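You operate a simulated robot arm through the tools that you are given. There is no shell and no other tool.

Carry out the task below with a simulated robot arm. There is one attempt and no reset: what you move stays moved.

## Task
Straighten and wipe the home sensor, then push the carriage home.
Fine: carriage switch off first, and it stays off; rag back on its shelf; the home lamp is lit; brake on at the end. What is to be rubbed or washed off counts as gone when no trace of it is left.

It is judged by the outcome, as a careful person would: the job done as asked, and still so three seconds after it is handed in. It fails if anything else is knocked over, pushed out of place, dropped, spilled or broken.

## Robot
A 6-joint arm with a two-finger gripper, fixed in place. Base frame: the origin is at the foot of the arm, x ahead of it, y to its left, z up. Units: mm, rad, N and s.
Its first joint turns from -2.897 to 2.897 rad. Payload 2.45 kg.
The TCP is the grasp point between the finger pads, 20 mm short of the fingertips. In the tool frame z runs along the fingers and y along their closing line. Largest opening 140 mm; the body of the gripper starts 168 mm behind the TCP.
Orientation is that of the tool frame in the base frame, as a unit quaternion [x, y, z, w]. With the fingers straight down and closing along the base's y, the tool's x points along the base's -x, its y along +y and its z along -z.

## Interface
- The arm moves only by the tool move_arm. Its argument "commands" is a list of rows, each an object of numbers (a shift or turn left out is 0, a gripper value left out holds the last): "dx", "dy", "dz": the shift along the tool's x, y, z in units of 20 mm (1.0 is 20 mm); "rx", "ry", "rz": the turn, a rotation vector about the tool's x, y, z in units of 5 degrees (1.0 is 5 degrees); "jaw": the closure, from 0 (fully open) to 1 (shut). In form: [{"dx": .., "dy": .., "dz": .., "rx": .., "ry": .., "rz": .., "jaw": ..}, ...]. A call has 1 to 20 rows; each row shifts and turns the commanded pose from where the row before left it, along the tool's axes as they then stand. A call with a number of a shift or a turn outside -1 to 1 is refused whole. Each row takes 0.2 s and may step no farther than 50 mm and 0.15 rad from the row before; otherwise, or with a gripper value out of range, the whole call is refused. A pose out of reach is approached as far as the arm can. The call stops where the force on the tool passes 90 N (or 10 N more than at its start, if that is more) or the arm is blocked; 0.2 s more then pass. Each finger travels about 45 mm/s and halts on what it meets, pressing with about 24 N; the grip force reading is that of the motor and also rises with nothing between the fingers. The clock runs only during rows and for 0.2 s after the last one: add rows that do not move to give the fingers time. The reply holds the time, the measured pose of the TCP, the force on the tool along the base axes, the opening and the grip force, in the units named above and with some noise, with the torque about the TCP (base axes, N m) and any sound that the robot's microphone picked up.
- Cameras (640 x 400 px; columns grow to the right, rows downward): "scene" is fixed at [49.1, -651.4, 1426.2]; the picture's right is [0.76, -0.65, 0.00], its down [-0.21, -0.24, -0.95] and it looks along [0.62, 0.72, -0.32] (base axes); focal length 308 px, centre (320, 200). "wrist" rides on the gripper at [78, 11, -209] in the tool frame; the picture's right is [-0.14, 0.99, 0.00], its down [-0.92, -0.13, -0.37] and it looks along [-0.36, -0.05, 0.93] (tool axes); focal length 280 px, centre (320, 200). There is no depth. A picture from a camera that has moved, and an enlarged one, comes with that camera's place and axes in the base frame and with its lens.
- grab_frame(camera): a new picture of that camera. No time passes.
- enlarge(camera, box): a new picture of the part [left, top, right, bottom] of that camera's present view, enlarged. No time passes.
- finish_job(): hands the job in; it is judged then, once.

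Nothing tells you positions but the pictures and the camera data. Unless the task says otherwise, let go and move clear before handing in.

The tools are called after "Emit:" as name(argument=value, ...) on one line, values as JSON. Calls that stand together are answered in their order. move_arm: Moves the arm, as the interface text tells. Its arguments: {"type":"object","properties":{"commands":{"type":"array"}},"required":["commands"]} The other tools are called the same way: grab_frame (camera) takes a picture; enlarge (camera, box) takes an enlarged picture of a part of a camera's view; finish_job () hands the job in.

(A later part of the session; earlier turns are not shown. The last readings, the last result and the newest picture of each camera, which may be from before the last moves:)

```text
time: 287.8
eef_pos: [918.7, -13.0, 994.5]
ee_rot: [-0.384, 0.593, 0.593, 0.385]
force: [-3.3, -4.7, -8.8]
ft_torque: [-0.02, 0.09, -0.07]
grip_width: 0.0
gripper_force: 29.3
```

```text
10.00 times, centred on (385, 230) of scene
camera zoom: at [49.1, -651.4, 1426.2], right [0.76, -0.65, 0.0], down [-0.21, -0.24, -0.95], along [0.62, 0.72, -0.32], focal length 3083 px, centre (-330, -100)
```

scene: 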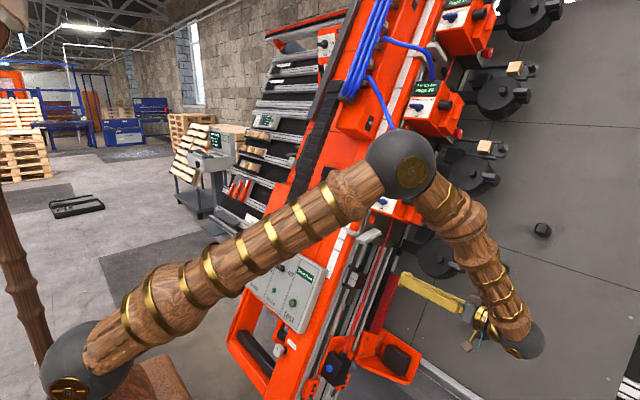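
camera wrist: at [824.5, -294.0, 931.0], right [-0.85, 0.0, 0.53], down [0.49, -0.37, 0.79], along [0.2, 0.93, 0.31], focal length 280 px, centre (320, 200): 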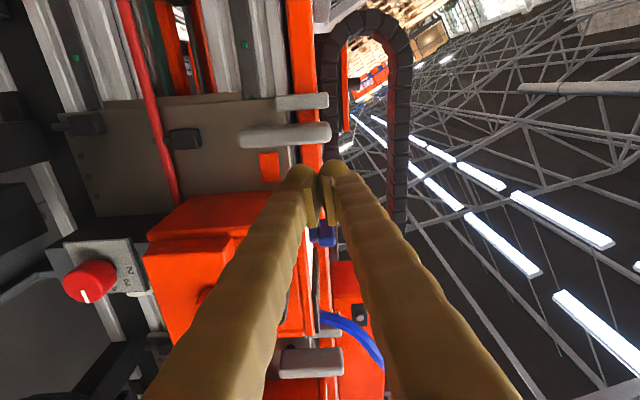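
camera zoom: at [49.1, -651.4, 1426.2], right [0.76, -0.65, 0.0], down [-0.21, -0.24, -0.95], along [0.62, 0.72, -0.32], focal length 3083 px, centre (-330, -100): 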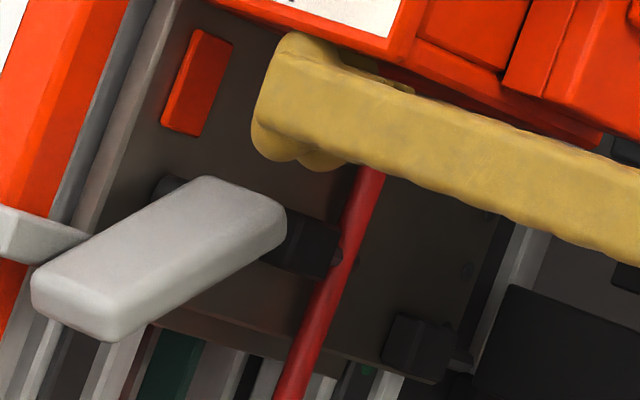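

It moves up with ~10 N. Continuing millimetre by millimetre.

Emit:
move_arm(commands=[{"dx": -0.05}, {"dx": -0.05}, {"dx": -0.05}])

Emit:
enlarge(camera="scene", box=[360, 210, 410, 250])

```text
time: 288.6
eef_pos: [918.0, -14.3, 997.6]
ee_rot: [-0.384, 0.593, 0.594, 0.385]
force: [-4.0, 4.5, -7.6]
ft_torque: [-0.12, 0.1, 0.1]
grip_width: 0.0
gripper_force: 30.0
```

```text
10.00 times, centred on (385, 230) of scene
camera zoom: at [49.1, -651.4, 1426.2], right [0.76, -0.65, 0.0], down [-0.21, -0.24, -0.95], along [0.62, 0.72, -0.32], focal length 3083 px, centre (-330, -100)
```

zoom: 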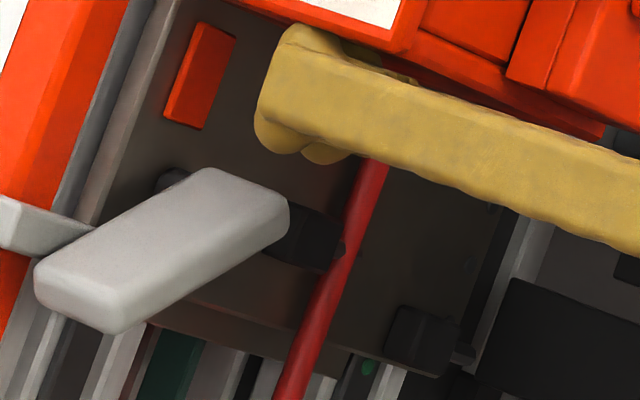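

Head 1's features are back at their original picture positions. Lowering the finger to see whether it holds.

Emit:
move_arm(commands=[{"dx": 0.3}, {"dx": 0.3}, {}])

Emit:
enlarge(camera="scene", box=[360, 210, 410, 250])

```text
time: 289.4
eef_pos: [913.2, -13.8, 988.3]
ee_rot: [-0.384, 0.593, 0.594, 0.385]
force: [-0.9, 0.4, 0.4]
ft_torque: [0.01, -0.01, -0.05]
grip_width: 0.1
gripper_force: 29.0
```

```text
10.00 times, centred on (385, 230) of scene
camera zoom: at [49.1, -651.4, 1426.2], right [0.76, -0.65, 0.0], down [-0.21, -0.24, -0.95], along [0.62, 0.72, -0.32], focal length 3083 px, centre (-330, -100)
```

zoom: 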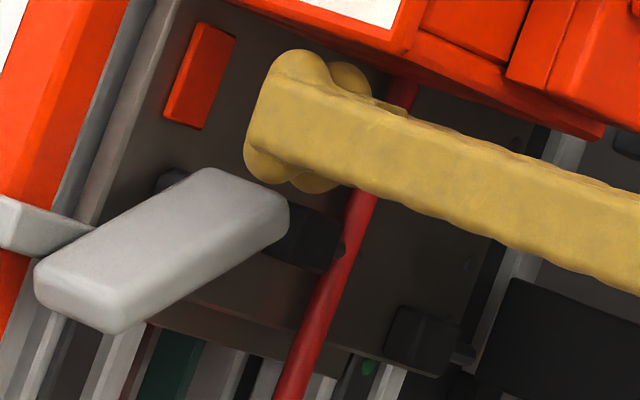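

The head holds. Now under the lever again and lift it to re-clamp.

Emit:
move_arm(commands=[{"dz": -1}, {"dz": -1}, {"dz": -1}, {"dz": -1}, {"dz": -1}, {"dx": 1, "dy": 0.35}, {"dx": 1, "dy": 0.35}, {"dx": 1, "dy": 0.35}, {"dx": 1, "dy": 0.35}, {"dx": 1, "dy": 0.35}, {"dx": 1, "dy": 0.25}, {"dz": 1}, {"dz": 1}, {"dz": 1}, {"dz": 1}, {"dz": 1}, {"dz": 1}, {"dz": 0.5}])

Emit:
enlarge(camera="scene", box=[345, 190, 445, 270])

```text
time: 293.1
eef_pos: [828.1, 15.5, 893.7]
ee_rot: [-0.384, 0.593, 0.594, 0.384]
force: [-0.5, -0.4, -1.7]
ft_torque: [0.02, 0.01, -0.02]
grip_width: 0.3
gripper_force: 29.6
```

```text
5.00 times, centred on (395, 230) of scene
camera zoom: at [49.1, -651.4, 1426.2], right [0.76, -0.65, 0.0], down [-0.21, -0.24, -0.95], along [0.62, 0.72, -0.32], focal length 1541 px, centre (-55, 50)
```

zoom: 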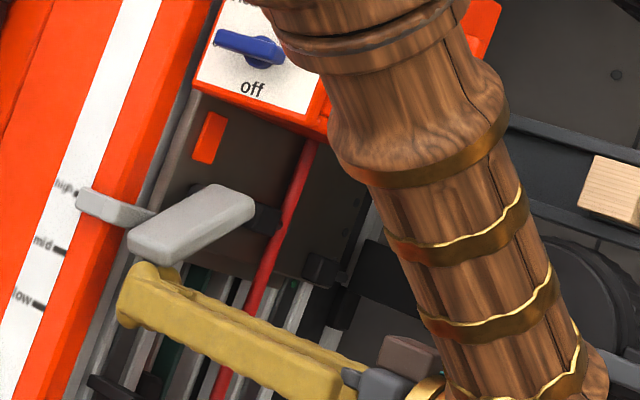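

Emit:
move_arm(commands=[{"dx": -0.1}, {"dx": -0.1}, {"dx": -0.1}, {"dx": -0.1}, {"dx": -0.1}, {"dx": -0.1}, {"dx": -0.1}, {"dx": -0.1}, {"dx": -0.1}, {"dx": -0.1}, {"dx": -0.1}, {"dx": -0.1}, {"dx": -0.1}, {"dx": -0.1}])

Emit:
enlarge(camera="scene", box=[345, 180, 445, 260])

```text
time: 296.1
eef_pos: [840.5, 15.9, 919.7]
ee_rot: [-0.384, 0.593, 0.594, 0.385]
force: [-0.3, 0.0, 0.2]
ft_torque: [0.01, 0.01, 0.03]
grip_width: 0.0
gripper_force: 29.6
```

```text
5.00 times, centred on (395, 220) of scene
camera zoom: at [49.1, -651.4, 1426.2], right [0.76, -0.65, 0.0], down [-0.21, -0.24, -0.95], along [0.62, 0.72, -0.32], focal length 1541 px, centre (-55, 100)
```

zoom: 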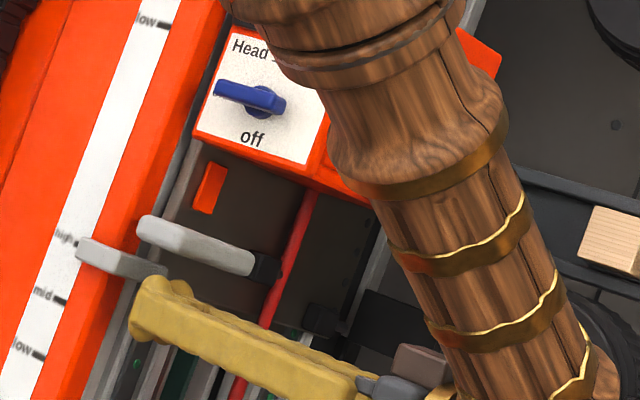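

The lever is back up. Retracting and verifying head 1 against the earlier picture.

Emit:
move_arm(commands=[{"dx": 0.6}, {"dz": -1}, {"dz": -1}, {"dz": -1}, {"dz": -1}, {"dz": -1}, {"dz": -1}, {"dz": -1}, {"dz": -1}, {"dz": -1}, {"dz": -1}])

Emit:
enlarge(camera="scene", box=[360, 210, 410, 250])

Emit:
enlarge(camera="scene", box=[345, 210, 425, 260])

```text
time: 298.6
eef_pos: [834.4, -183.5, 909.2]
ee_rot: [-0.384, 0.594, 0.593, 0.386]
force: [-0.7, -0.1, 0.8]
ft_torque: [0.0, 0.02, -0.03]
grip_width: 0.0
gripper_force: 29.2
```

```text
10.00 times, centred on (385, 230) of scene
camera zoom: at [49.1, -651.4, 1426.2], right [0.76, -0.65, 0.0], down [-0.21, -0.24, -0.95], along [0.62, 0.72, -0.32], focal length 3083 px, centre (-330, -100)
```

zoom: 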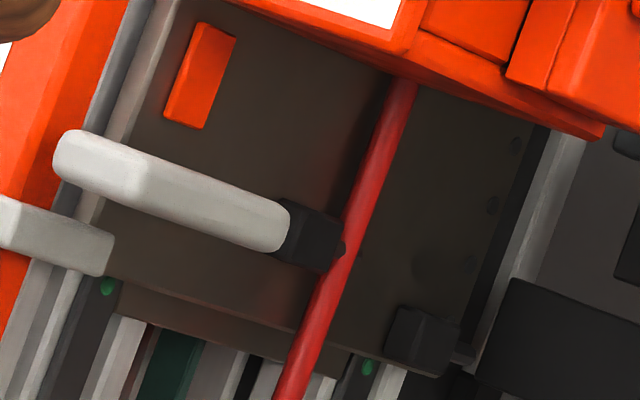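

```text
8.00 times, centred on (385, 235) of scene
camera zoom: at [49.1, -651.4, 1426.2], right [0.76, -0.65, 0.0], down [-0.21, -0.24, -0.95], along [0.62, 0.72, -0.32], focal length 2466 px, centre (-200, -80)
```

zoom: 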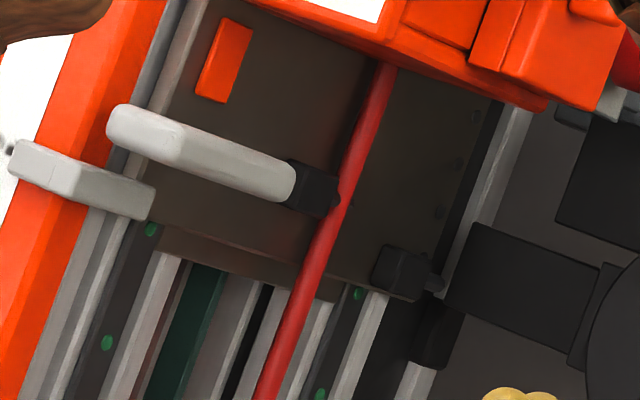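

Useful: rail dots show the whole beam shifted ~4 mm along y since the brake was freed, confirming the beam itself is the carriage; head 1 is back within about a millimetre. Now I'll go round to its +y side to push it towards -y (home). First restore the tool pose.

Emit:
move_arm(commands=[{"rz": 0.92}, {"rz": 0.92}, {"rz": 0.92}, {"rz": 0.92}, {"rz": 0.92}, {"rz": 0.92}, {"rz": 0.92}, {"rz": 0.92}, {"rz": 0.92}, {"rz": 0.92}])

Emit:
move_arm(commands=[{"rx": 1}, {"rx": 1}, {"rx": 1}, {"rx": 1}, {"rx": 1}, {"rx": 1}, {"rx": 1}, {"rx": 1}, {"rx": 1}, {"rx": 1}, {"rx": 1}, {"rx": 1}, {"rx": 1}, {"rx": 1}, {"rx": 1}, {"rx": 1}, {"rx": 1}, {"rx": 1}])

Emit:
move_arm(commands=[{"dx": 1, "dz": -0.4}, {"dx": 1, "dz": -0.4}, {"dx": 1, "dz": -0.4}, {"dx": 1, "dz": -0.4}, {"dx": 1, "dz": -0.4}, {"dx": 1, "dz": -0.4}, {"dx": 1, "dz": -0.4}, {"dx": 1, "dz": -0.4}, {"dx": 1, "dz": -0.4}, {"dx": 1, "dz": -0.4, "ry": 1}, {"dx": 1, "dz": -0.2, "ry": 1}, {"dx": 1, "ry": 1}, {"dx": 1, "ry": 1}, {"dx": 1}, {"dx": 1}, {"dx": 1}, {"dx": 1}])

Emit:
grab_frame(camera="scene")

```text
time: 300.8
eef_pos: [835.7, -183.3, 909.1]
ee_rot: [-0.121, 0.696, 0.697, 0.122]
force: [0.0, 0.2, -0.7]
ft_torque: [0.01, 0.01, -0.01]
grip_width: 0.2
gripper_force: 29.1
```

```text
time: 304.6
eef_pos: [834.7, -183.9, 908.6]
ee_rot: [0.001, 0.985, 0.0, 0.173]
force: [-0.5, 0.7, -0.1]
ft_torque: [0.02, 0.01, -0.01]
grip_width: 0.0
gripper_force: 29.5
```

```text
time: 308.1
eef_pos: [479.7, -184.2, 910.3]
ee_rot: [0.001, 1.0, 0.001, -0.001]
force: [-0.2, 0.6, 0.4]
ft_torque: [0.02, -0.01, 0.0]
grip_width: 0.2
gripper_force: 29.4
```

```text
taken
```

scene: 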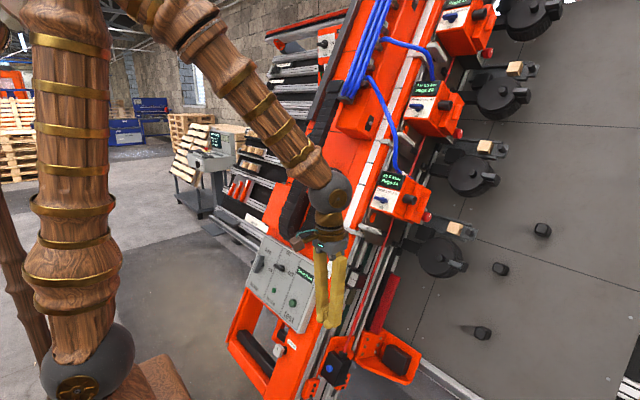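

Emit:
move_arm(commands=[{"dy": 1}, {"dy": 1}, {"dy": 1}, {"dy": 1}, {"dy": 1}, {"dy": 1}, {"dy": 1}, {"dy": 1}, {"dy": 1}, {"dy": 1}, {"dy": 1}, {"dy": 1}, {"dy": 1}, {"dy": 1}, {"dy": 1}, {"dy": 1}, {"dy": 1}, {"dy": 1}, {"dy": 1}, {"dy": 1}])

Emit:
move_arm(commands=[{"dy": 1}, {"dy": 1}, {"dy": 1}, {"dy": 1}, {"dy": 1}, {"dy": 1}, {"dy": 1}, {"dy": 1}, {"dy": 1}, {"dy": 1}, {"dy": 1}, {"dy": 1}, {"dy": 1}, {"dy": 1}, {"dy": 1}, {"dy": 1}, {"dy": 1}, {"dy": 1}, {"dy": 1}, {"dy": 1}])

Emit:
move_arm(commands=[{"dy": 1}, {"dy": 0.8}, {"dx": -1}, {"dx": -1}, {"dx": -1}, {"dx": -1}, {"dx": -1}, {"dx": -1}, {"dx": -1}])

Emit:
grab_frame(camera="wrist")

```text
time: 312.4
eef_pos: [479.4, 217.5, 911.0]
ee_rot: [0.001, 1.0, 0.002, 0.0]
force: [-0.4, -0.8, -0.6]
ft_torque: [-0.01, 0.0, 0.03]
grip_width: 0.0
gripper_force: 29.5
```

```text
time: 316.6
eef_pos: [481.2, 617.0, 910.2]
ee_rot: [0.001, 1.0, 0.0, -0.001]
force: [0.2, 0.7, 0.8]
ft_torque: [0.01, 0.03, 0.0]
grip_width: 0.0
gripper_force: 29.7
```

```text
time: 318.6
eef_pos: [620.9, 652.9, 910.5]
ee_rot: [0.001, 1.0, 0.001, -0.002]
force: [0.4, -0.3, -0.5]
ft_torque: [0.02, -0.01, 0.0]
grip_width: 0.1
gripper_force: 29.8
```

```text
taken
camera wrist: at [544.6, 664.3, 1119.7], right [0.14, 0.99, 0.0], down [0.92, -0.13, 0.37], along [0.36, -0.05, -0.93], focal length 280 px, centre (320, 200)
```

wrist: 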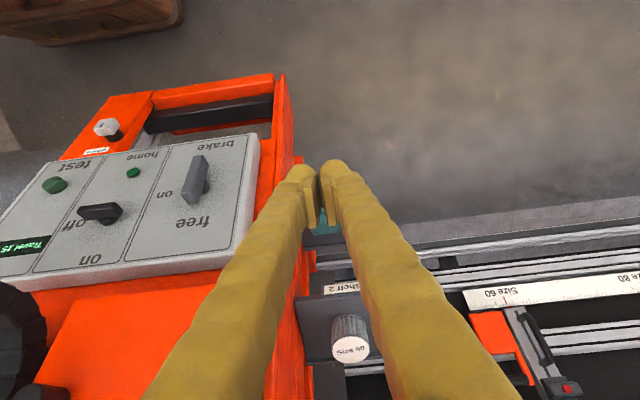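

Emit:
move_arm(commands=[{"dx": -1}, {"dx": -1}, {"dx": -1}, {"dx": -1}, {"dx": -1}, {"dx": -0.7}, {"dz": 1}, {"dz": 1}, {"dz": 1}, {"dz": 1}, {"dz": 1}, {"dz": 1}, {"dz": 1}, {"dz": 1}, {"dz": 1}, {"dz": 1}, {"dz": 1}])

Emit:
grab_frame(camera="wrist")

Emit:
enlarge(camera="scene", box=[220, 200, 320, 280])

```text
time: 322.1
eef_pos: [734.8, 652.6, 690.4]
ee_rot: [0.001, 1.0, 0.0, -0.001]
force: [-1.0, -0.3, -0.1]
ft_torque: [-0.02, 0.03, -0.02]
grip_width: 0.2
gripper_force: 29.4
```

```text
taken
camera wrist: at [657.6, 664.6, 900.0], right [0.14, 0.99, 0.0], down [0.92, -0.13, 0.37], along [0.36, -0.05, -0.93], focal length 280 px, centre (320, 200)
```

wrist: 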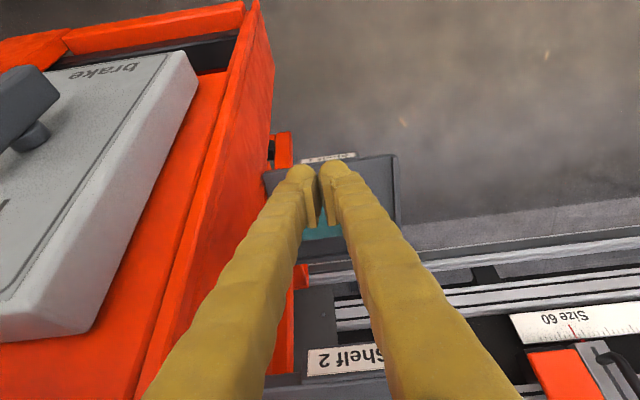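

```text
5.00 times, centred on (270, 240) of scene
camera zoom: at [49.1, -651.4, 1426.2], right [0.76, -0.65, 0.0], down [-0.21, -0.24, -0.95], along [0.62, 0.72, -0.32], focal length 1541 px, centre (570, 0)
```

zoom: 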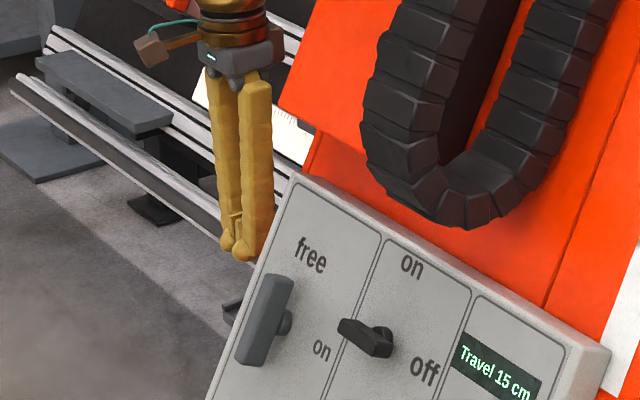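

Emit:
move_arm(commands=[{"dy": -1}, {"dy": -0.5}, {"dy": -0.2}, {"dy": -0.2}, {"dy": -0.2}])

Emit:
grab_frame(camera="wrist")

```text
time: 323.4
eef_pos: [734.9, 611.6, 690.0]
ee_rot: [0.001, 1.0, 0.001, -0.001]
force: [0.7, -0.4, 0.3]
ft_torque: [-0.01, 0.0, -0.01]
grip_width: 0.0
gripper_force: 29.5
```

```text
taken
camera wrist: at [658.0, 622.7, 899.3], right [0.14, 0.99, 0.0], down [0.92, -0.13, 0.37], along [0.36, -0.05, -0.93], focal length 280 px, centre (320, 200)
```

wrist: 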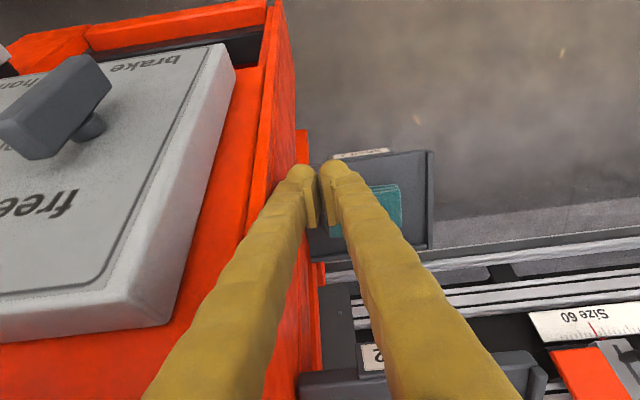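

Close to the side. Small steps to contact, then a gentle push towards -y.

Emit:
move_arm(commands=[{"dy": -0.2}, {"dy": -0.2}, {"dy": -0.2}, {"dy": -0.2}, {"dy": -0.2}, {"dy": -0.2}])

Emit:
enlarge(camera="scene", box=[240, 230, 340, 310])

```text
time: 324.8
eef_pos: [731.7, 585.7, 689.0]
ee_rot: [0.001, 1.0, 0.0, 0.0]
force: [0.6, -0.4, -0.5]
ft_torque: [0.01, -0.01, -0.02]
grip_width: 0.0
gripper_force: 29.9
```

```text
5.00 times, centred on (290, 270) of scene
camera zoom: at [49.1, -651.4, 1426.2], right [0.76, -0.65, 0.0], down [-0.21, -0.24, -0.95], along [0.62, 0.72, -0.32], focal length 1541 px, centre (470, -150)
```

zoom: 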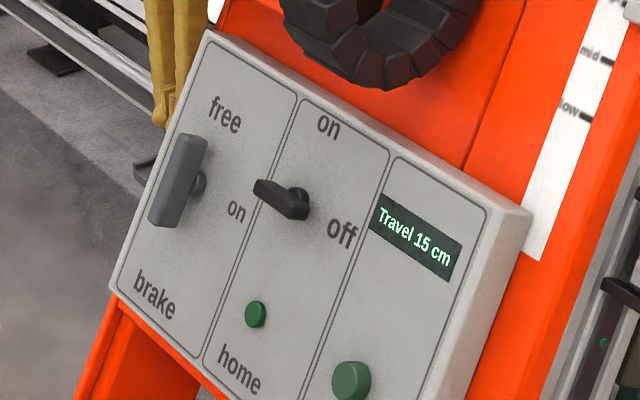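

Emit:
move_arm(commands=[{"dy": -0.2}, {"dy": -0.2}, {"dy": -0.2}, {"dy": -0.2}, {"dy": -0.2}, {"dy": -0.2}])

Emit:
enlarge(camera="scene", box=[240, 230, 340, 310])

Emit:
grab_frame(camera="wrist")

```text
time: 326.1
eef_pos: [734.6, 562.5, 690.9]
ee_rot: [0.001, 1.0, 0.0, -0.001]
force: [0.5, 2.6, -0.7]
ft_torque: [-0.24, 0.11, 0.08]
grip_width: 0.0
gripper_force: 29.1
```

```text
5.00 times, centred on (290, 270) of scene
camera zoom: at [49.1, -651.4, 1426.2], right [0.76, -0.65, 0.0], down [-0.21, -0.24, -0.95], along [0.62, 0.72, -0.32], focal length 1541 px, centre (470, -150)
```

zoom: 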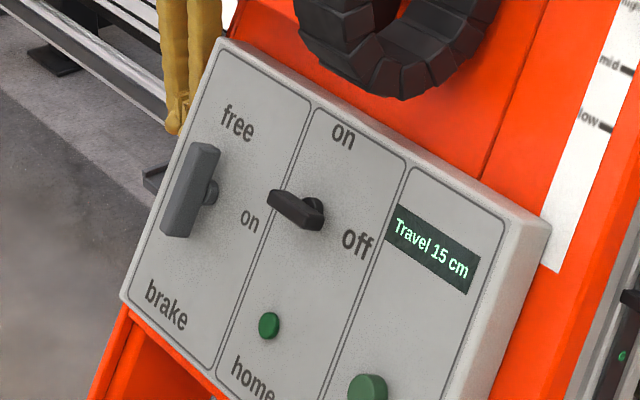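

```text
taken
camera wrist: at [658.0, 573.7, 900.1], right [0.14, 0.99, 0.0], down [0.92, -0.13, 0.37], along [0.36, -0.05, -0.93], focal length 280 px, centre (320, 200)
```

wrist: 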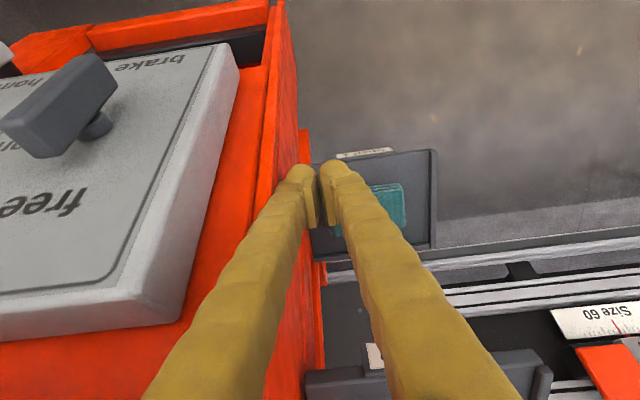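

The beam glides with ~3 N. Let me read the display.

Emit:
enlarge(camera="scene", box=[295, 262, 325, 287])

Emit:
move_arm(commands=[{"dy": -0.2}, {"dy": -0.2}, {"dy": -0.2}, {"dy": -0.2}, {"dy": -0.2}, {"dy": -0.2}, {"dy": -0.2}, {"dy": -0.2}])

Emit:
enlarge(camera="scene", box=[295, 262, 325, 287])

Emit:
grab_frame(camera="scene")

```text
16.00 times, centred on (310, 274) of scene
camera zoom: at [49.1, -651.4, 1426.2], right [0.76, -0.65, 0.0], down [-0.21, -0.24, -0.95], along [0.62, 0.72, -0.32], focal length 4932 px, centre (480, -992)
```

zoom: 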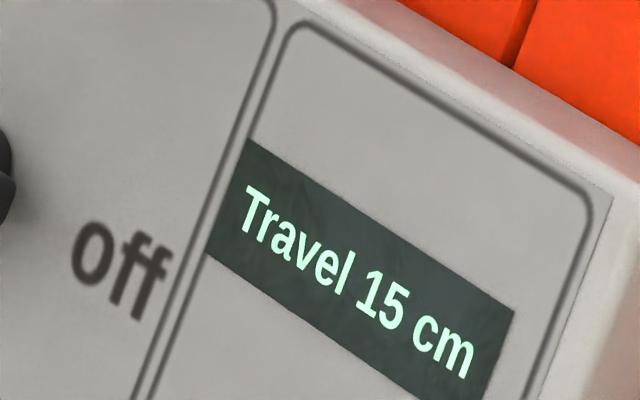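

```text
time: 327.9
eef_pos: [734.7, 529.3, 689.0]
ee_rot: [0.001, 1.0, 0.0, -0.001]
force: [0.1, 0.6, -0.3]
ft_torque: [0.0, -0.01, 0.03]
grip_width: 0.1
gripper_force: 29.1
```

```text
16.00 times, centred on (310, 274) of scene
camera zoom: at [49.1, -651.4, 1426.2], right [0.76, -0.65, 0.0], down [-0.21, -0.24, -0.95], along [0.62, 0.72, -0.32], focal length 4932 px, centre (480, -992)
```

zoom: 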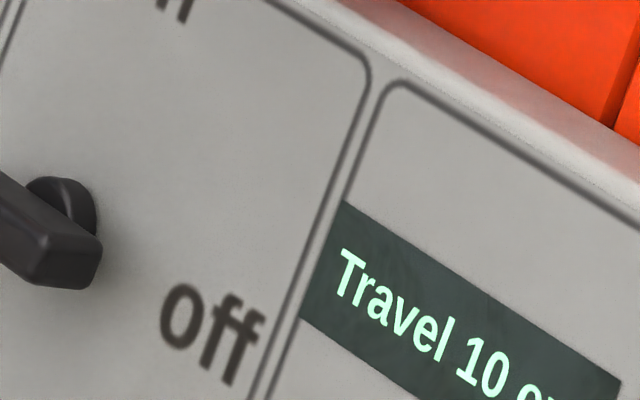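

```text
taken
```

scene: 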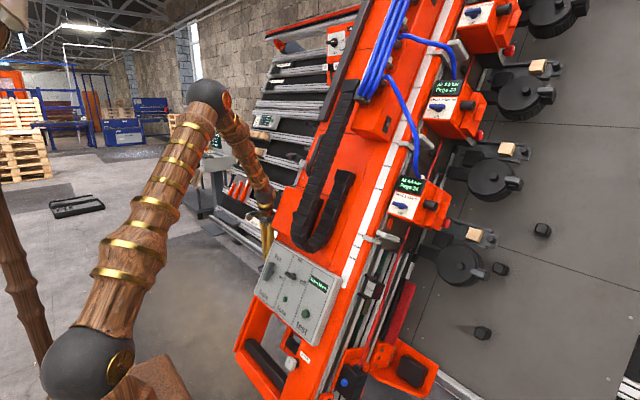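

"Travel 10 cm" – right direction. Continuing smoothly.

Emit:
move_arm(commands=[{"dy": -0.2}, {"dy": -0.2}, {"dy": -0.2}, {"dy": -0.2}, {"dy": -0.2}, {"dy": -0.2}, {"dy": -0.2}, {"dy": -0.2}, {"dy": -0.2}, {"dy": -0.2}, {"dy": -0.2}, {"dy": -0.2}, {"dy": -0.2}, {"dy": -0.15}, {"dy": -0.1}, {"dy": -0.05}])

Emit:
grab_frame(camera="scene")

Emit:
enlarge(camera="scene", box=[260, 240, 380, 340])

```text
time: 331.4
eef_pos: [735.7, 470.7, 689.3]
ee_rot: [0.0, 1.0, -0.001, -0.002]
force: [0.5, 0.2, -0.1]
ft_torque: [-0.04, 0.02, -0.02]
grip_width: 0.3
gripper_force: 29.4
```

```text
taken
```

scene: 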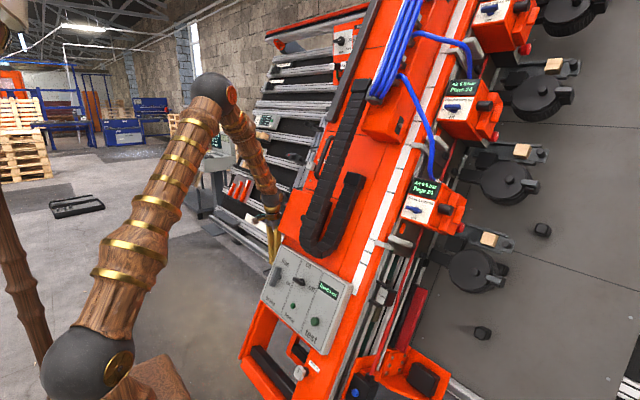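

```text
4.00 times, centred on (320, 290) of scene
camera zoom: at [49.1, -651.4, 1426.2], right [0.76, -0.65, 0.0], down [-0.21, -0.24, -0.95], along [0.62, 0.72, -0.32], focal length 1233 px, centre (320, -160)
```

zoom: 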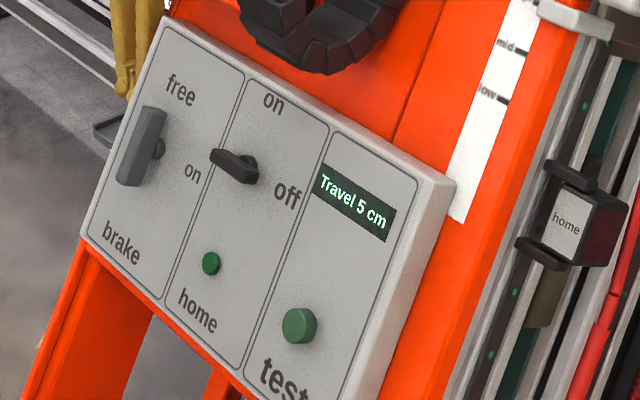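

"Travel 5 cm". Continuing more slowly.

Emit:
move_arm(commands=[{"dy": -0.15}, {"dy": -0.15}, {"dy": -0.15}, {"dy": -0.15}, {"dy": -0.15}, {"dy": -0.15}, {"dy": -0.15}, {"dy": -0.15}, {"dy": -0.1}, {"dy": -0.1}])

Emit:
enlarge(camera="scene", box=[260, 240, 380, 340])

```text
time: 333.6
eef_pos: [734.5, 442.4, 689.4]
ee_rot: [0.001, 1.0, 0.0, -0.001]
force: [-0.1, 1.0, 0.6]
ft_torque: [-0.04, 0.0, 0.0]
grip_width: 0.1
gripper_force: 29.7
```

```text
4.00 times, centred on (320, 290) of scene
camera zoom: at [49.1, -651.4, 1426.2], right [0.76, -0.65, 0.0], down [-0.21, -0.24, -0.95], along [0.62, 0.72, -0.32], focal length 1233 px, centre (320, -160)
```

zoom: 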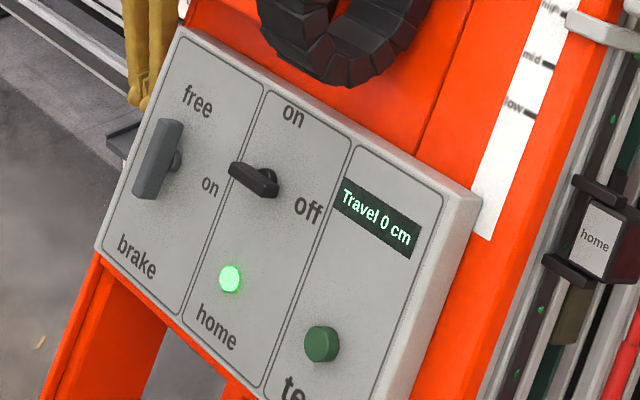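

The home lamp is lit at "Travel 0 cm". I'll ease it on gently to see if there's a hard stop.

Emit:
move_arm(commands=[{"dy": -0.08}, {"dy": -0.08}, {"dy": -0.08}, {"dy": -0.08}])

Emit:
enlarge(camera="scene", box=[260, 240, 380, 340])

```text
time: 334.6
eef_pos: [734.9, 439.0, 689.6]
ee_rot: [0.001, 1.0, 0.0, -0.001]
force: [1.6, 16.8, -1.1]
ft_torque: [-1.45, 0.18, 0.28]
grip_width: 0.0
gripper_force: 29.4
```

```text
4.00 times, centred on (320, 290) of scene
camera zoom: at [49.1, -651.4, 1426.2], right [0.76, -0.65, 0.0], down [-0.21, -0.24, -0.95], along [0.62, 0.72, -0.32], focal length 1233 px, centre (320, -160)
```

zoom: 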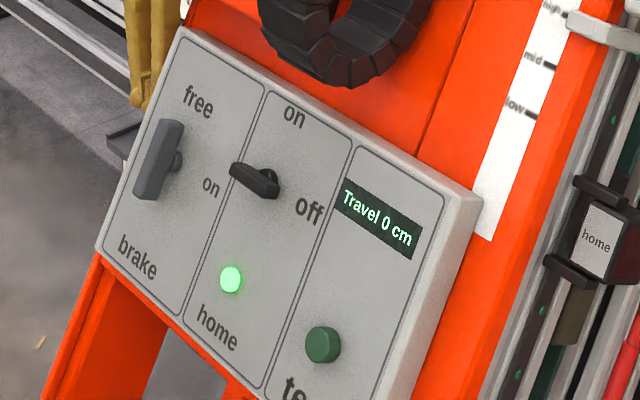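

It's at the hard stop: lamp lit, travel 0. Now back off to +y, and go to the brake lever (now at y≈306) to turn it back to "on" by pushing its lower end towards -y, which also holds the carriage against its stop.

Emit:
move_arm(commands=[{"dy": 0.1}, {"dy": 0.5}, {"dy": 1}, {"dy": 1}, {"dz": -1}, {"dz": -1}, {"dz": -1}, {"dz": -1}, {"dz": -1}, {"dz": -1}, {"dz": -1}, {"dz": -1}, {"dz": -1}, {"dz": -1}, {"dz": -1}, {"dz": -1}])

Emit:
move_arm(commands=[{"dx": 1}, {"dx": 1}, {"dx": 1}, {"dx": 1}, {"dx": 1}, {"dx": 1}, {"dx": 1}, {"dx": 1}, {"dx": 1}, {"dx": 0.5}, {"dy": -1}, {"dy": -1}, {"dy": -1}, {"dy": -1}, {"dy": -1}, {"dy": -1}, {"dy": -0.5}])

Emit:
move_arm(commands=[{"ry": -1}, {"ry": -1}, {"ry": -1}, {"ry": -1}, {"ry": -1}])

Emit:
grab_frame(camera="wrist")

Emit:
enlarge(camera="scene", box=[240, 220, 400, 340])

```text
time: 337.9
eef_pos: [733.8, 490.2, 929.2]
ee_rot: [0.001, 1.0, 0.001, -0.001]
force: [-0.1, 0.2, 0.0]
ft_torque: [0.0, 0.0, -0.01]
grip_width: 0.0
gripper_force: 29.3
```

```text
time: 341.6
eef_pos: [545.5, 360.9, 929.8]
ee_rot: [0.001, 1.0, 0.001, -0.001]
force: [0.6, 0.0, -0.8]
ft_torque: [-0.01, -0.01, -0.03]
grip_width: 0.0
gripper_force: 29.8
```

```text
time: 342.8
eef_pos: [543.4, 360.7, 930.7]
ee_rot: [0.0, 0.976, 0.002, 0.216]
force: [0.0, -0.6, 0.9]
ft_torque: [0.01, 0.01, -0.01]
grip_width: 0.1
gripper_force: 29.4
```

```text
taken
camera wrist: at [386.6, 372.1, 1087.1], right [0.13, 0.99, 0.06], down [0.68, -0.13, 0.72], along [0.72, -0.05, -0.69], focal length 280 px, centre (320, 200)
```

wrist: 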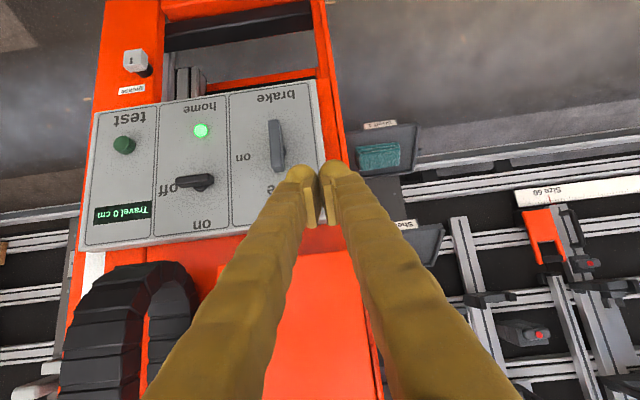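

```text
3.33 times, centred on (320, 280) of scene
camera zoom: at [49.1, -651.4, 1426.2], right [0.76, -0.65, 0.0], down [-0.21, -0.24, -0.95], along [0.62, 0.72, -0.32], focal length 1028 px, centre (320, -67)
```

zoom: 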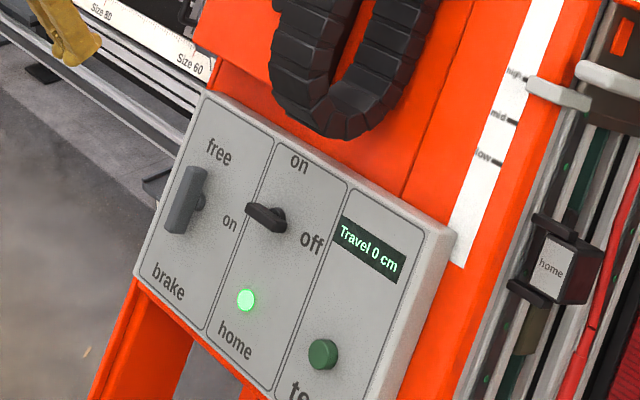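

Emit:
move_arm(commands=[{"dz": 0.96, "dx": 0.153, "dy": -0.04}, {"dz": 0.96, "dx": 0.153, "dy": -0.04}, {"dz": 0.96, "dx": 0.153, "dy": -0.04}, {"dz": 0.96, "dx": 0.153, "dy": -0.04}, {"dz": 0.96, "dx": 0.153, "dy": -0.04}, {"dz": 0.96, "dx": 0.153, "dy": -0.04}, {"dz": 0.96, "dx": 0.153, "dy": -0.04}, {"dz": 0.96, "dx": 0.153, "dy": -0.04}, {"dz": 0.96, "dx": 0.153, "dy": -0.04}])

Emit:
grab_frame(camera="wrist")

Emit:
enlarge(camera="scene", box=[240, 230, 340, 310])

```text
time: 344.8
eef_pos: [591.7, 352.1, 759.6]
ee_rot: [0.0, 0.977, 0.001, 0.215]
force: [0.5, -0.8, -0.5]
ft_torque: [0.0, 0.0, 0.0]
grip_width: 0.1
gripper_force: 29.9
```

```text
taken
camera wrist: at [433.8, 364.7, 918.3], right [0.13, 0.99, 0.06], down [0.68, -0.13, 0.72], along [0.72, -0.05, -0.69], focal length 280 px, centre (320, 200)
```

wrist: 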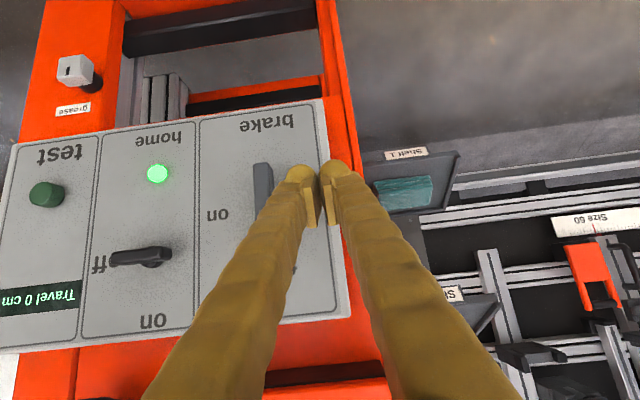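

```text
5.00 times, centred on (290, 270) of scene
camera zoom: at [49.1, -651.4, 1426.2], right [0.76, -0.65, 0.0], down [-0.21, -0.24, -0.95], along [0.62, 0.72, -0.32], focal length 1541 px, centre (470, -150)
```

zoom: 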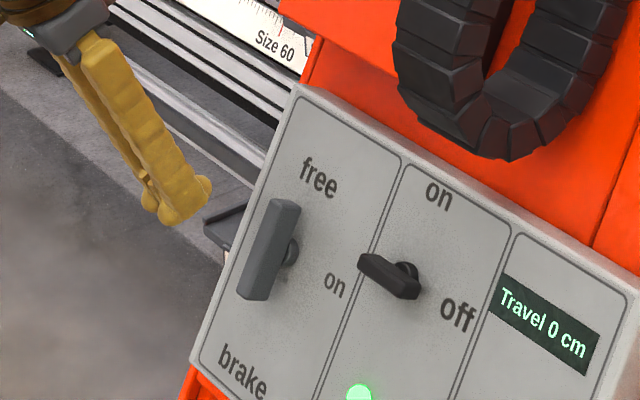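

Emit:
move_arm(commands=[{"dz": 1}, {"dz": 1}, {"dz": 1}, {"dz": 0.7}])

Emit:
enlarge(camera="wrist", box=[200, 80, 380, 210])

Emit:
enlarge(camera="scene", box=[240, 230, 340, 310])

```text
time: 345.8
eef_pos: [621.9, 352.0, 693.8]
ee_rot: [0.0, 0.976, 0.001, 0.216]
force: [-0.5, 0.0, 0.3]
ft_torque: [-0.03, 0.02, 0.0]
grip_width: 0.0
gripper_force: 29.5
```

```text
3.08 times, centred on (290, 145) of wrist
camera zoom: at [464.2, 364.5, 850.2], right [0.13, 0.99, 0.06], down [0.68, -0.13, 0.72], along [0.72, -0.05, -0.69], focal length 863 px, centre (412, 369)
```

zoom: 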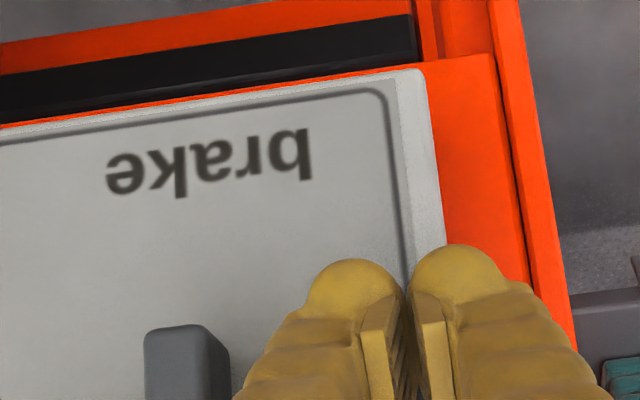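

```text
5.00 times, centred on (290, 270) of scene
camera zoom: at [49.1, -651.4, 1426.2], right [0.76, -0.65, 0.0], down [-0.21, -0.24, -0.95], along [0.62, 0.72, -0.32], focal length 1541 px, centre (470, -150)
```

zoom: 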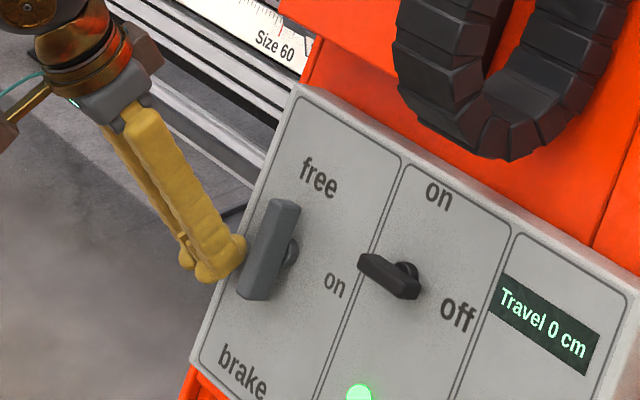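

Emit:
move_arm(commands=[{"dz": -0.07, "dx": -0.46}, {"dy": -0.3}, {"dy": -0.15}, {"dy": -0.1}, {"dy": -0.1}, {"dy": -0.1}, {"dy": -0.1}])

Emit:
enlarge(camera="wrist", box=[200, 80, 380, 210])

Emit:
enlarge(camera="scene", box=[240, 230, 340, 310])

```text
time: 347.4
eef_pos: [630.8, 337.7, 698.4]
ee_rot: [0.0, 0.976, 0.001, 0.216]
force: [-0.7, -0.1, 1.2]
ft_torque: [0.0, -0.01, -0.02]
grip_width: 0.1
gripper_force: 29.3
```

```text
3.08 times, centred on (290, 145) of wrist
camera zoom: at [473.1, 347.9, 855.9], right [0.13, 0.99, 0.06], down [0.68, -0.13, 0.72], along [0.72, -0.05, -0.69], focal length 863 px, centre (412, 369)
```

zoom: 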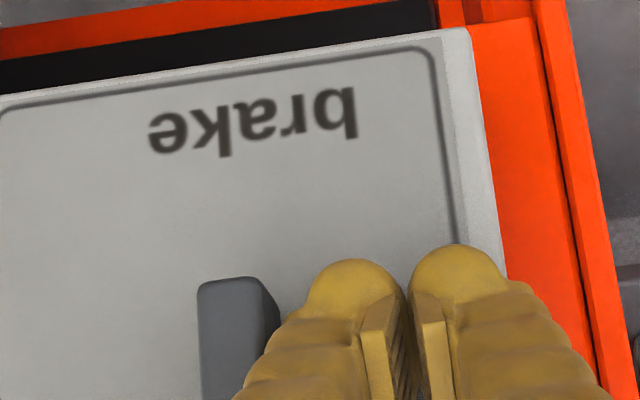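

```text
5.00 times, centred on (290, 270) of scene
camera zoom: at [49.1, -651.4, 1426.2], right [0.76, -0.65, 0.0], down [-0.21, -0.24, -0.95], along [0.62, 0.72, -0.32], focal length 1541 px, centre (470, -150)
```

zoom: 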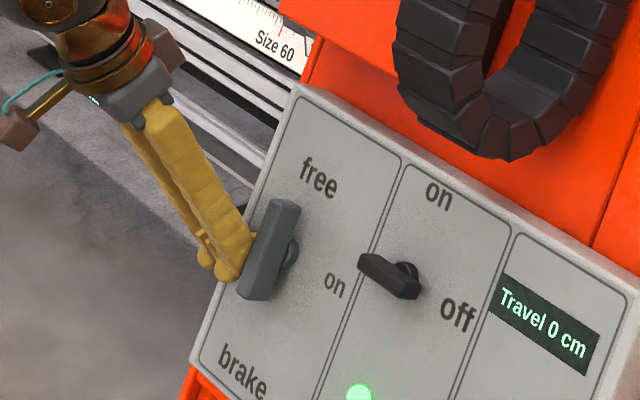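

Emit:
move_arm(commands=[{"dy": 0.2}, {"dz": 0.39, "dx": 0.45}, {"dy": -0.2}, {"dy": -0.1}, {"dy": -0.1}, {"dy": -0.1}, {"dy": -0.1}, {"dy": -0.1}])

Emit:
enlarge(camera="wrist", box=[200, 80, 380, 210])

Emit:
enlarge(camera="scene", box=[240, 230, 340, 310])

```text
time: 349.1
eef_pos: [624.2, 326.8, 689.3]
ee_rot: [0.002, 0.977, 0.0, 0.215]
force: [-1.5, 7.8, -0.8]
ft_torque: [-0.19, 0.01, 0.05]
grip_width: 0.2
gripper_force: 29.1
```

```text
3.08 times, centred on (290, 145) of wrist
camera zoom: at [467.9, 338.8, 846.0], right [0.13, 0.99, 0.06], down [0.68, -0.13, 0.72], along [0.72, -0.05, -0.69], focal length 863 px, centre (412, 369)
```

zoom: 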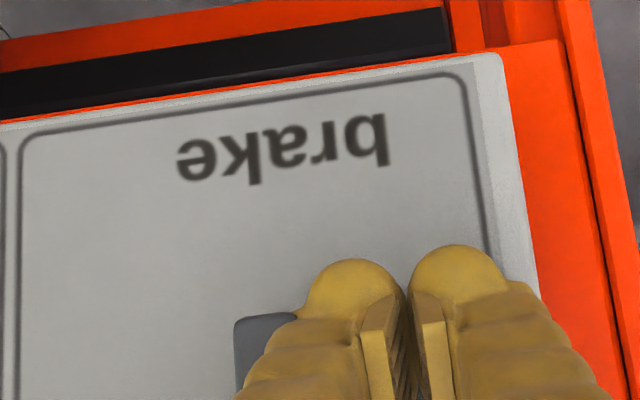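

```text
5.00 times, centred on (290, 270) of scene
camera zoom: at [49.1, -651.4, 1426.2], right [0.76, -0.65, 0.0], down [-0.21, -0.24, -0.95], along [0.62, 0.72, -0.32], focal length 1541 px, centre (470, -150)
```

zoom: 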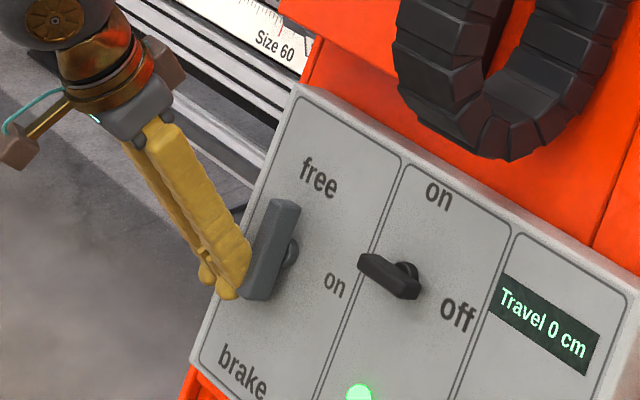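

Emit:
move_arm(commands=[{"dy": -0.07}, {"dy": -0.07}, {"dy": -0.07}])

Emit:
enlarge(camera="scene", box=[240, 230, 340, 310])

```text
time: 349.9
eef_pos: [627.2, 321.9, 687.9]
ee_rot: [0.002, 0.976, -0.001, 0.216]
force: [0.3, -0.4, 0.7]
ft_torque: [0.0, 0.02, 0.02]
grip_width: 0.0
gripper_force: 29.5
```

```text
5.00 times, centred on (290, 270) of scene
camera zoom: at [49.1, -651.4, 1426.2], right [0.76, -0.65, 0.0], down [-0.21, -0.24, -0.95], along [0.62, 0.72, -0.32], focal length 1541 px, centre (470, -150)
```

zoom: 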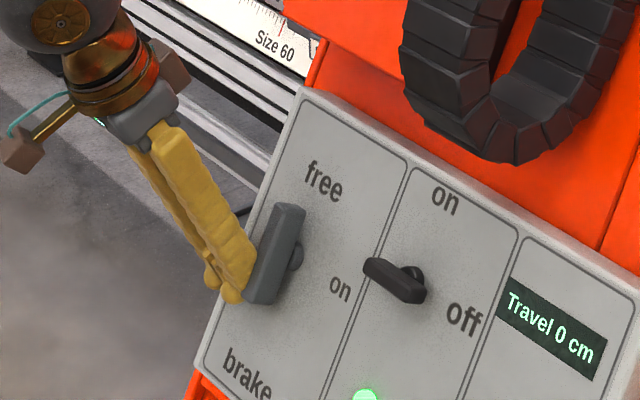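

The carriage nudged a few mm back to its stop; lamp still lit. Continuing the push on the lever's lower end.

Emit:
move_arm(commands=[{"dy": -0.07}, {"dy": -0.07}, {"dy": -0.07}])

Emit:
enlarge(camera="scene", box=[240, 230, 340, 310])

Emit:
enlarge(camera="wrist", box=[200, 80, 380, 210])

```text
time: 350.8
eef_pos: [625.8, 319.8, 688.7]
ee_rot: [0.0, 0.976, 0.001, 0.216]
force: [2.0, 16.7, -1.9]
ft_torque: [-0.43, 0.08, 0.09]
grip_width: 0.0
gripper_force: 29.5
```

```text
5.00 times, centred on (290, 270) of scene
camera zoom: at [49.1, -651.4, 1426.2], right [0.76, -0.65, 0.0], down [-0.21, -0.24, -0.95], along [0.62, 0.72, -0.32], focal length 1541 px, centre (470, -150)
```

zoom: 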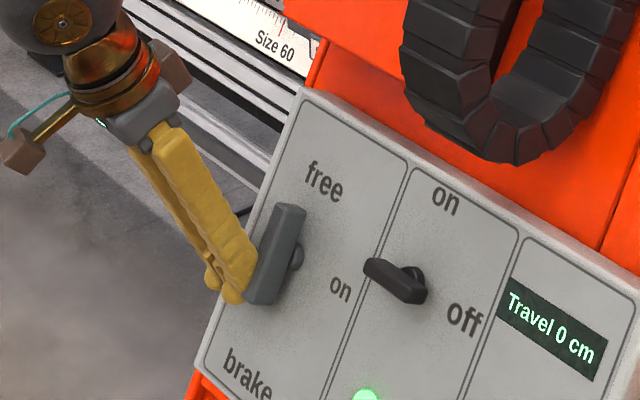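

```text
3.08 times, centred on (290, 145) of wrist
camera zoom: at [468.7, 330.7, 845.4], right [0.13, 0.99, 0.06], down [0.68, -0.13, 0.72], along [0.72, -0.05, -0.69], focal length 863 px, centre (412, 369)
```

zoom: 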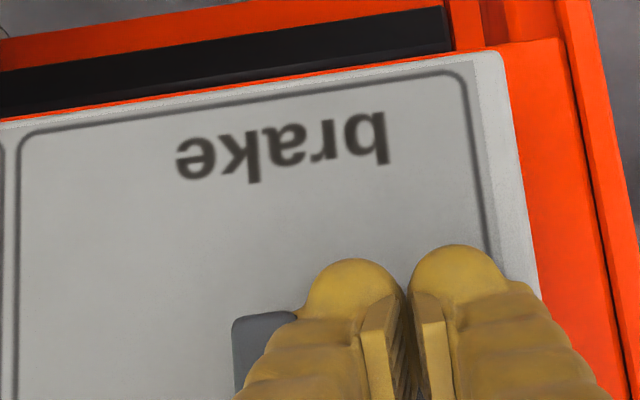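

Emit:
move_arm(commands=[{"dy": -0.05}, {"dy": -0.05}, {}])

Emit:
enlarge(camera="scene", box=[240, 230, 340, 310])

```text
time: 351.6
eef_pos: [625.5, 316.2, 689.1]
ee_rot: [0.001, 0.977, -0.001, 0.216]
force: [1.3, 2.7, 0.9]
ft_torque: [-0.11, 0.02, 0.03]
grip_width: 0.0
gripper_force: 29.7
```

```text
5.00 times, centred on (290, 270) of scene
camera zoom: at [49.1, -651.4, 1426.2], right [0.76, -0.65, 0.0], down [-0.21, -0.24, -0.95], along [0.62, 0.72, -0.32], focal length 1541 px, centre (470, -150)
```

zoom: 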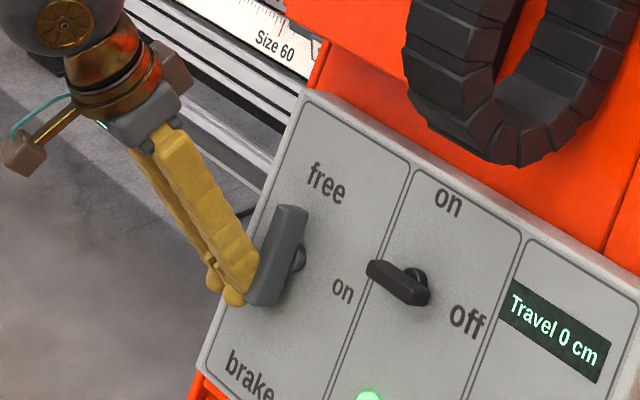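

The carriage is creeping rather than the lever turning, so I'll stop and back the finger off, then check the carriage position.

Emit:
move_arm(commands=[{"dy": 0.4}, {"dy": 0.6}])

Emit:
enlarge(camera="scene", box=[260, 250, 380, 350])

Emit:
enlarge(camera="wrist", box=[180, 80, 400, 240])

Emit:
grab_frame(camera="scene")

```text
time: 352.1
eef_pos: [625.9, 336.2, 689.4]
ee_rot: [0.001, 0.976, 0.001, 0.216]
force: [-0.1, 0.8, -0.5]
ft_torque: [0.03, 0.0, 0.02]
grip_width: 0.1
gripper_force: 29.3
```

```text
4.00 times, centred on (320, 300) of scene
camera zoom: at [49.1, -651.4, 1426.2], right [0.76, -0.65, 0.0], down [-0.21, -0.24, -0.95], along [0.62, 0.72, -0.32], focal length 1233 px, centre (320, -200)
```

zoom: 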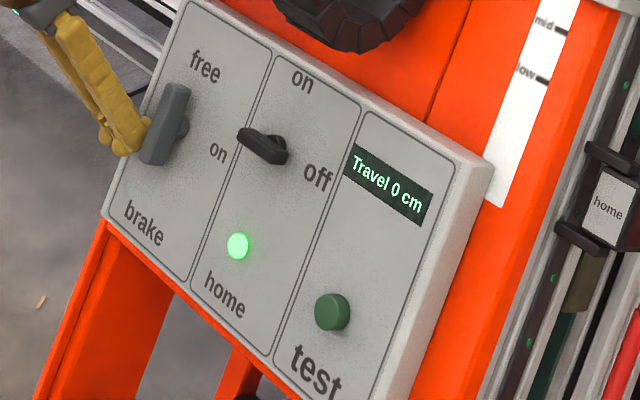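

```text
2.50 times, centred on (290, 160) of wrist
camera zoom: at [468.3, 348.4, 845.0], right [0.13, 0.99, 0.06], down [0.68, -0.13, 0.72], along [0.72, -0.05, -0.69], focal length 701 px, centre (395, 300)
```

zoom: 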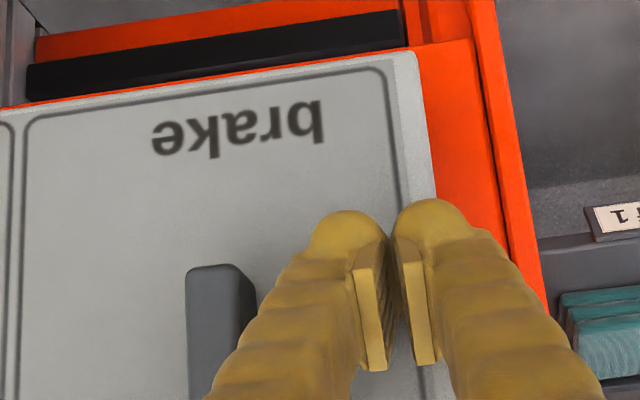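

```text
taken
```

scene: 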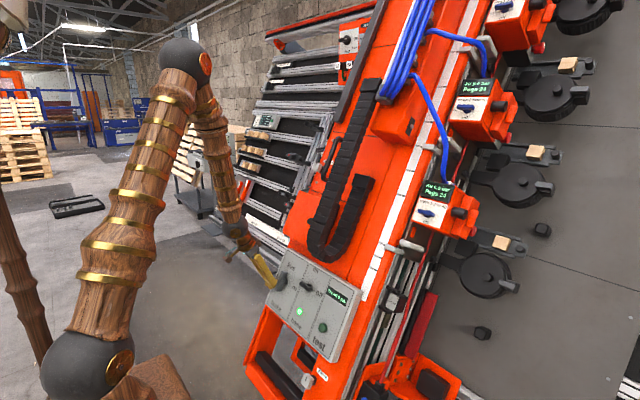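

The lamp stays lit and I'll avoid pushing the carriage further. The finger was bearing near the lever's hub; I'll drop 20 mm lower so it only touches the lever's lower end, where little force is needed.

Emit:
move_arm(commands=[{"dz": 0.33, "dx": 0.38}, {"dz": 0.33, "dx": 0.38}, {"dy": -0.2}, {"dy": -0.1}, {"dy": -0.05}])

Emit:
enlarge(camera="wrist", box=[180, 80, 400, 240])

Emit:
enlarge(camera="scene", box=[250, 240, 350, 320])

```text
time: 353.4
eef_pos: [615.8, 328.9, 671.0]
ee_rot: [0.001, 0.976, 0.001, 0.216]
force: [-0.5, 0.3, 0.3]
ft_torque: [0.01, 0.01, -0.02]
grip_width: 0.1
gripper_force: 29.7
```

```text
2.50 times, centred on (290, 160) of wrist
camera zoom: at [460.2, 341.3, 827.4], right [0.13, 0.99, 0.06], down [0.68, -0.13, 0.72], along [0.72, -0.05, -0.69], focal length 701 px, centre (395, 300)
```

zoom: 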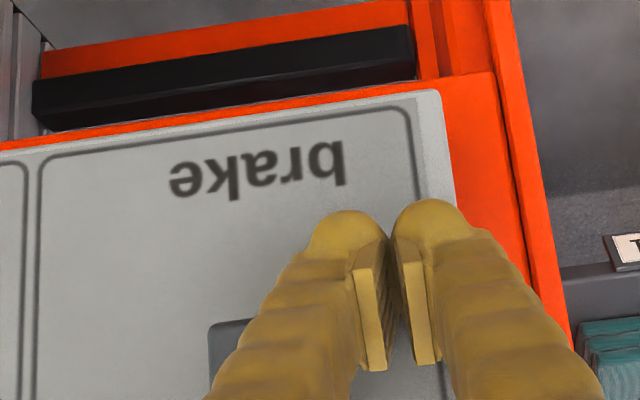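

```text
5.00 times, centred on (300, 280) of scene
camera zoom: at [49.1, -651.4, 1426.2], right [0.76, -0.65, 0.0], down [-0.21, -0.24, -0.95], along [0.62, 0.72, -0.32], focal length 1541 px, centre (420, -200)
```

zoom: 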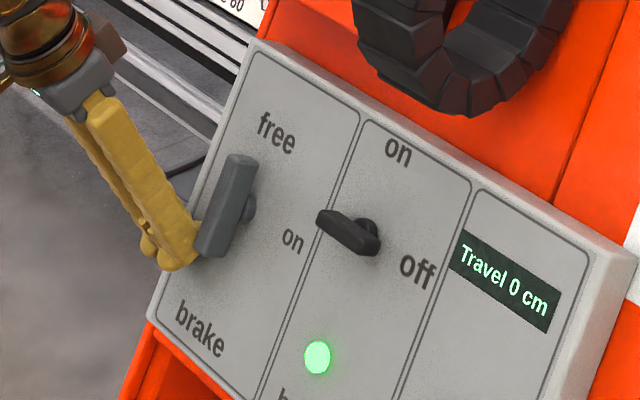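

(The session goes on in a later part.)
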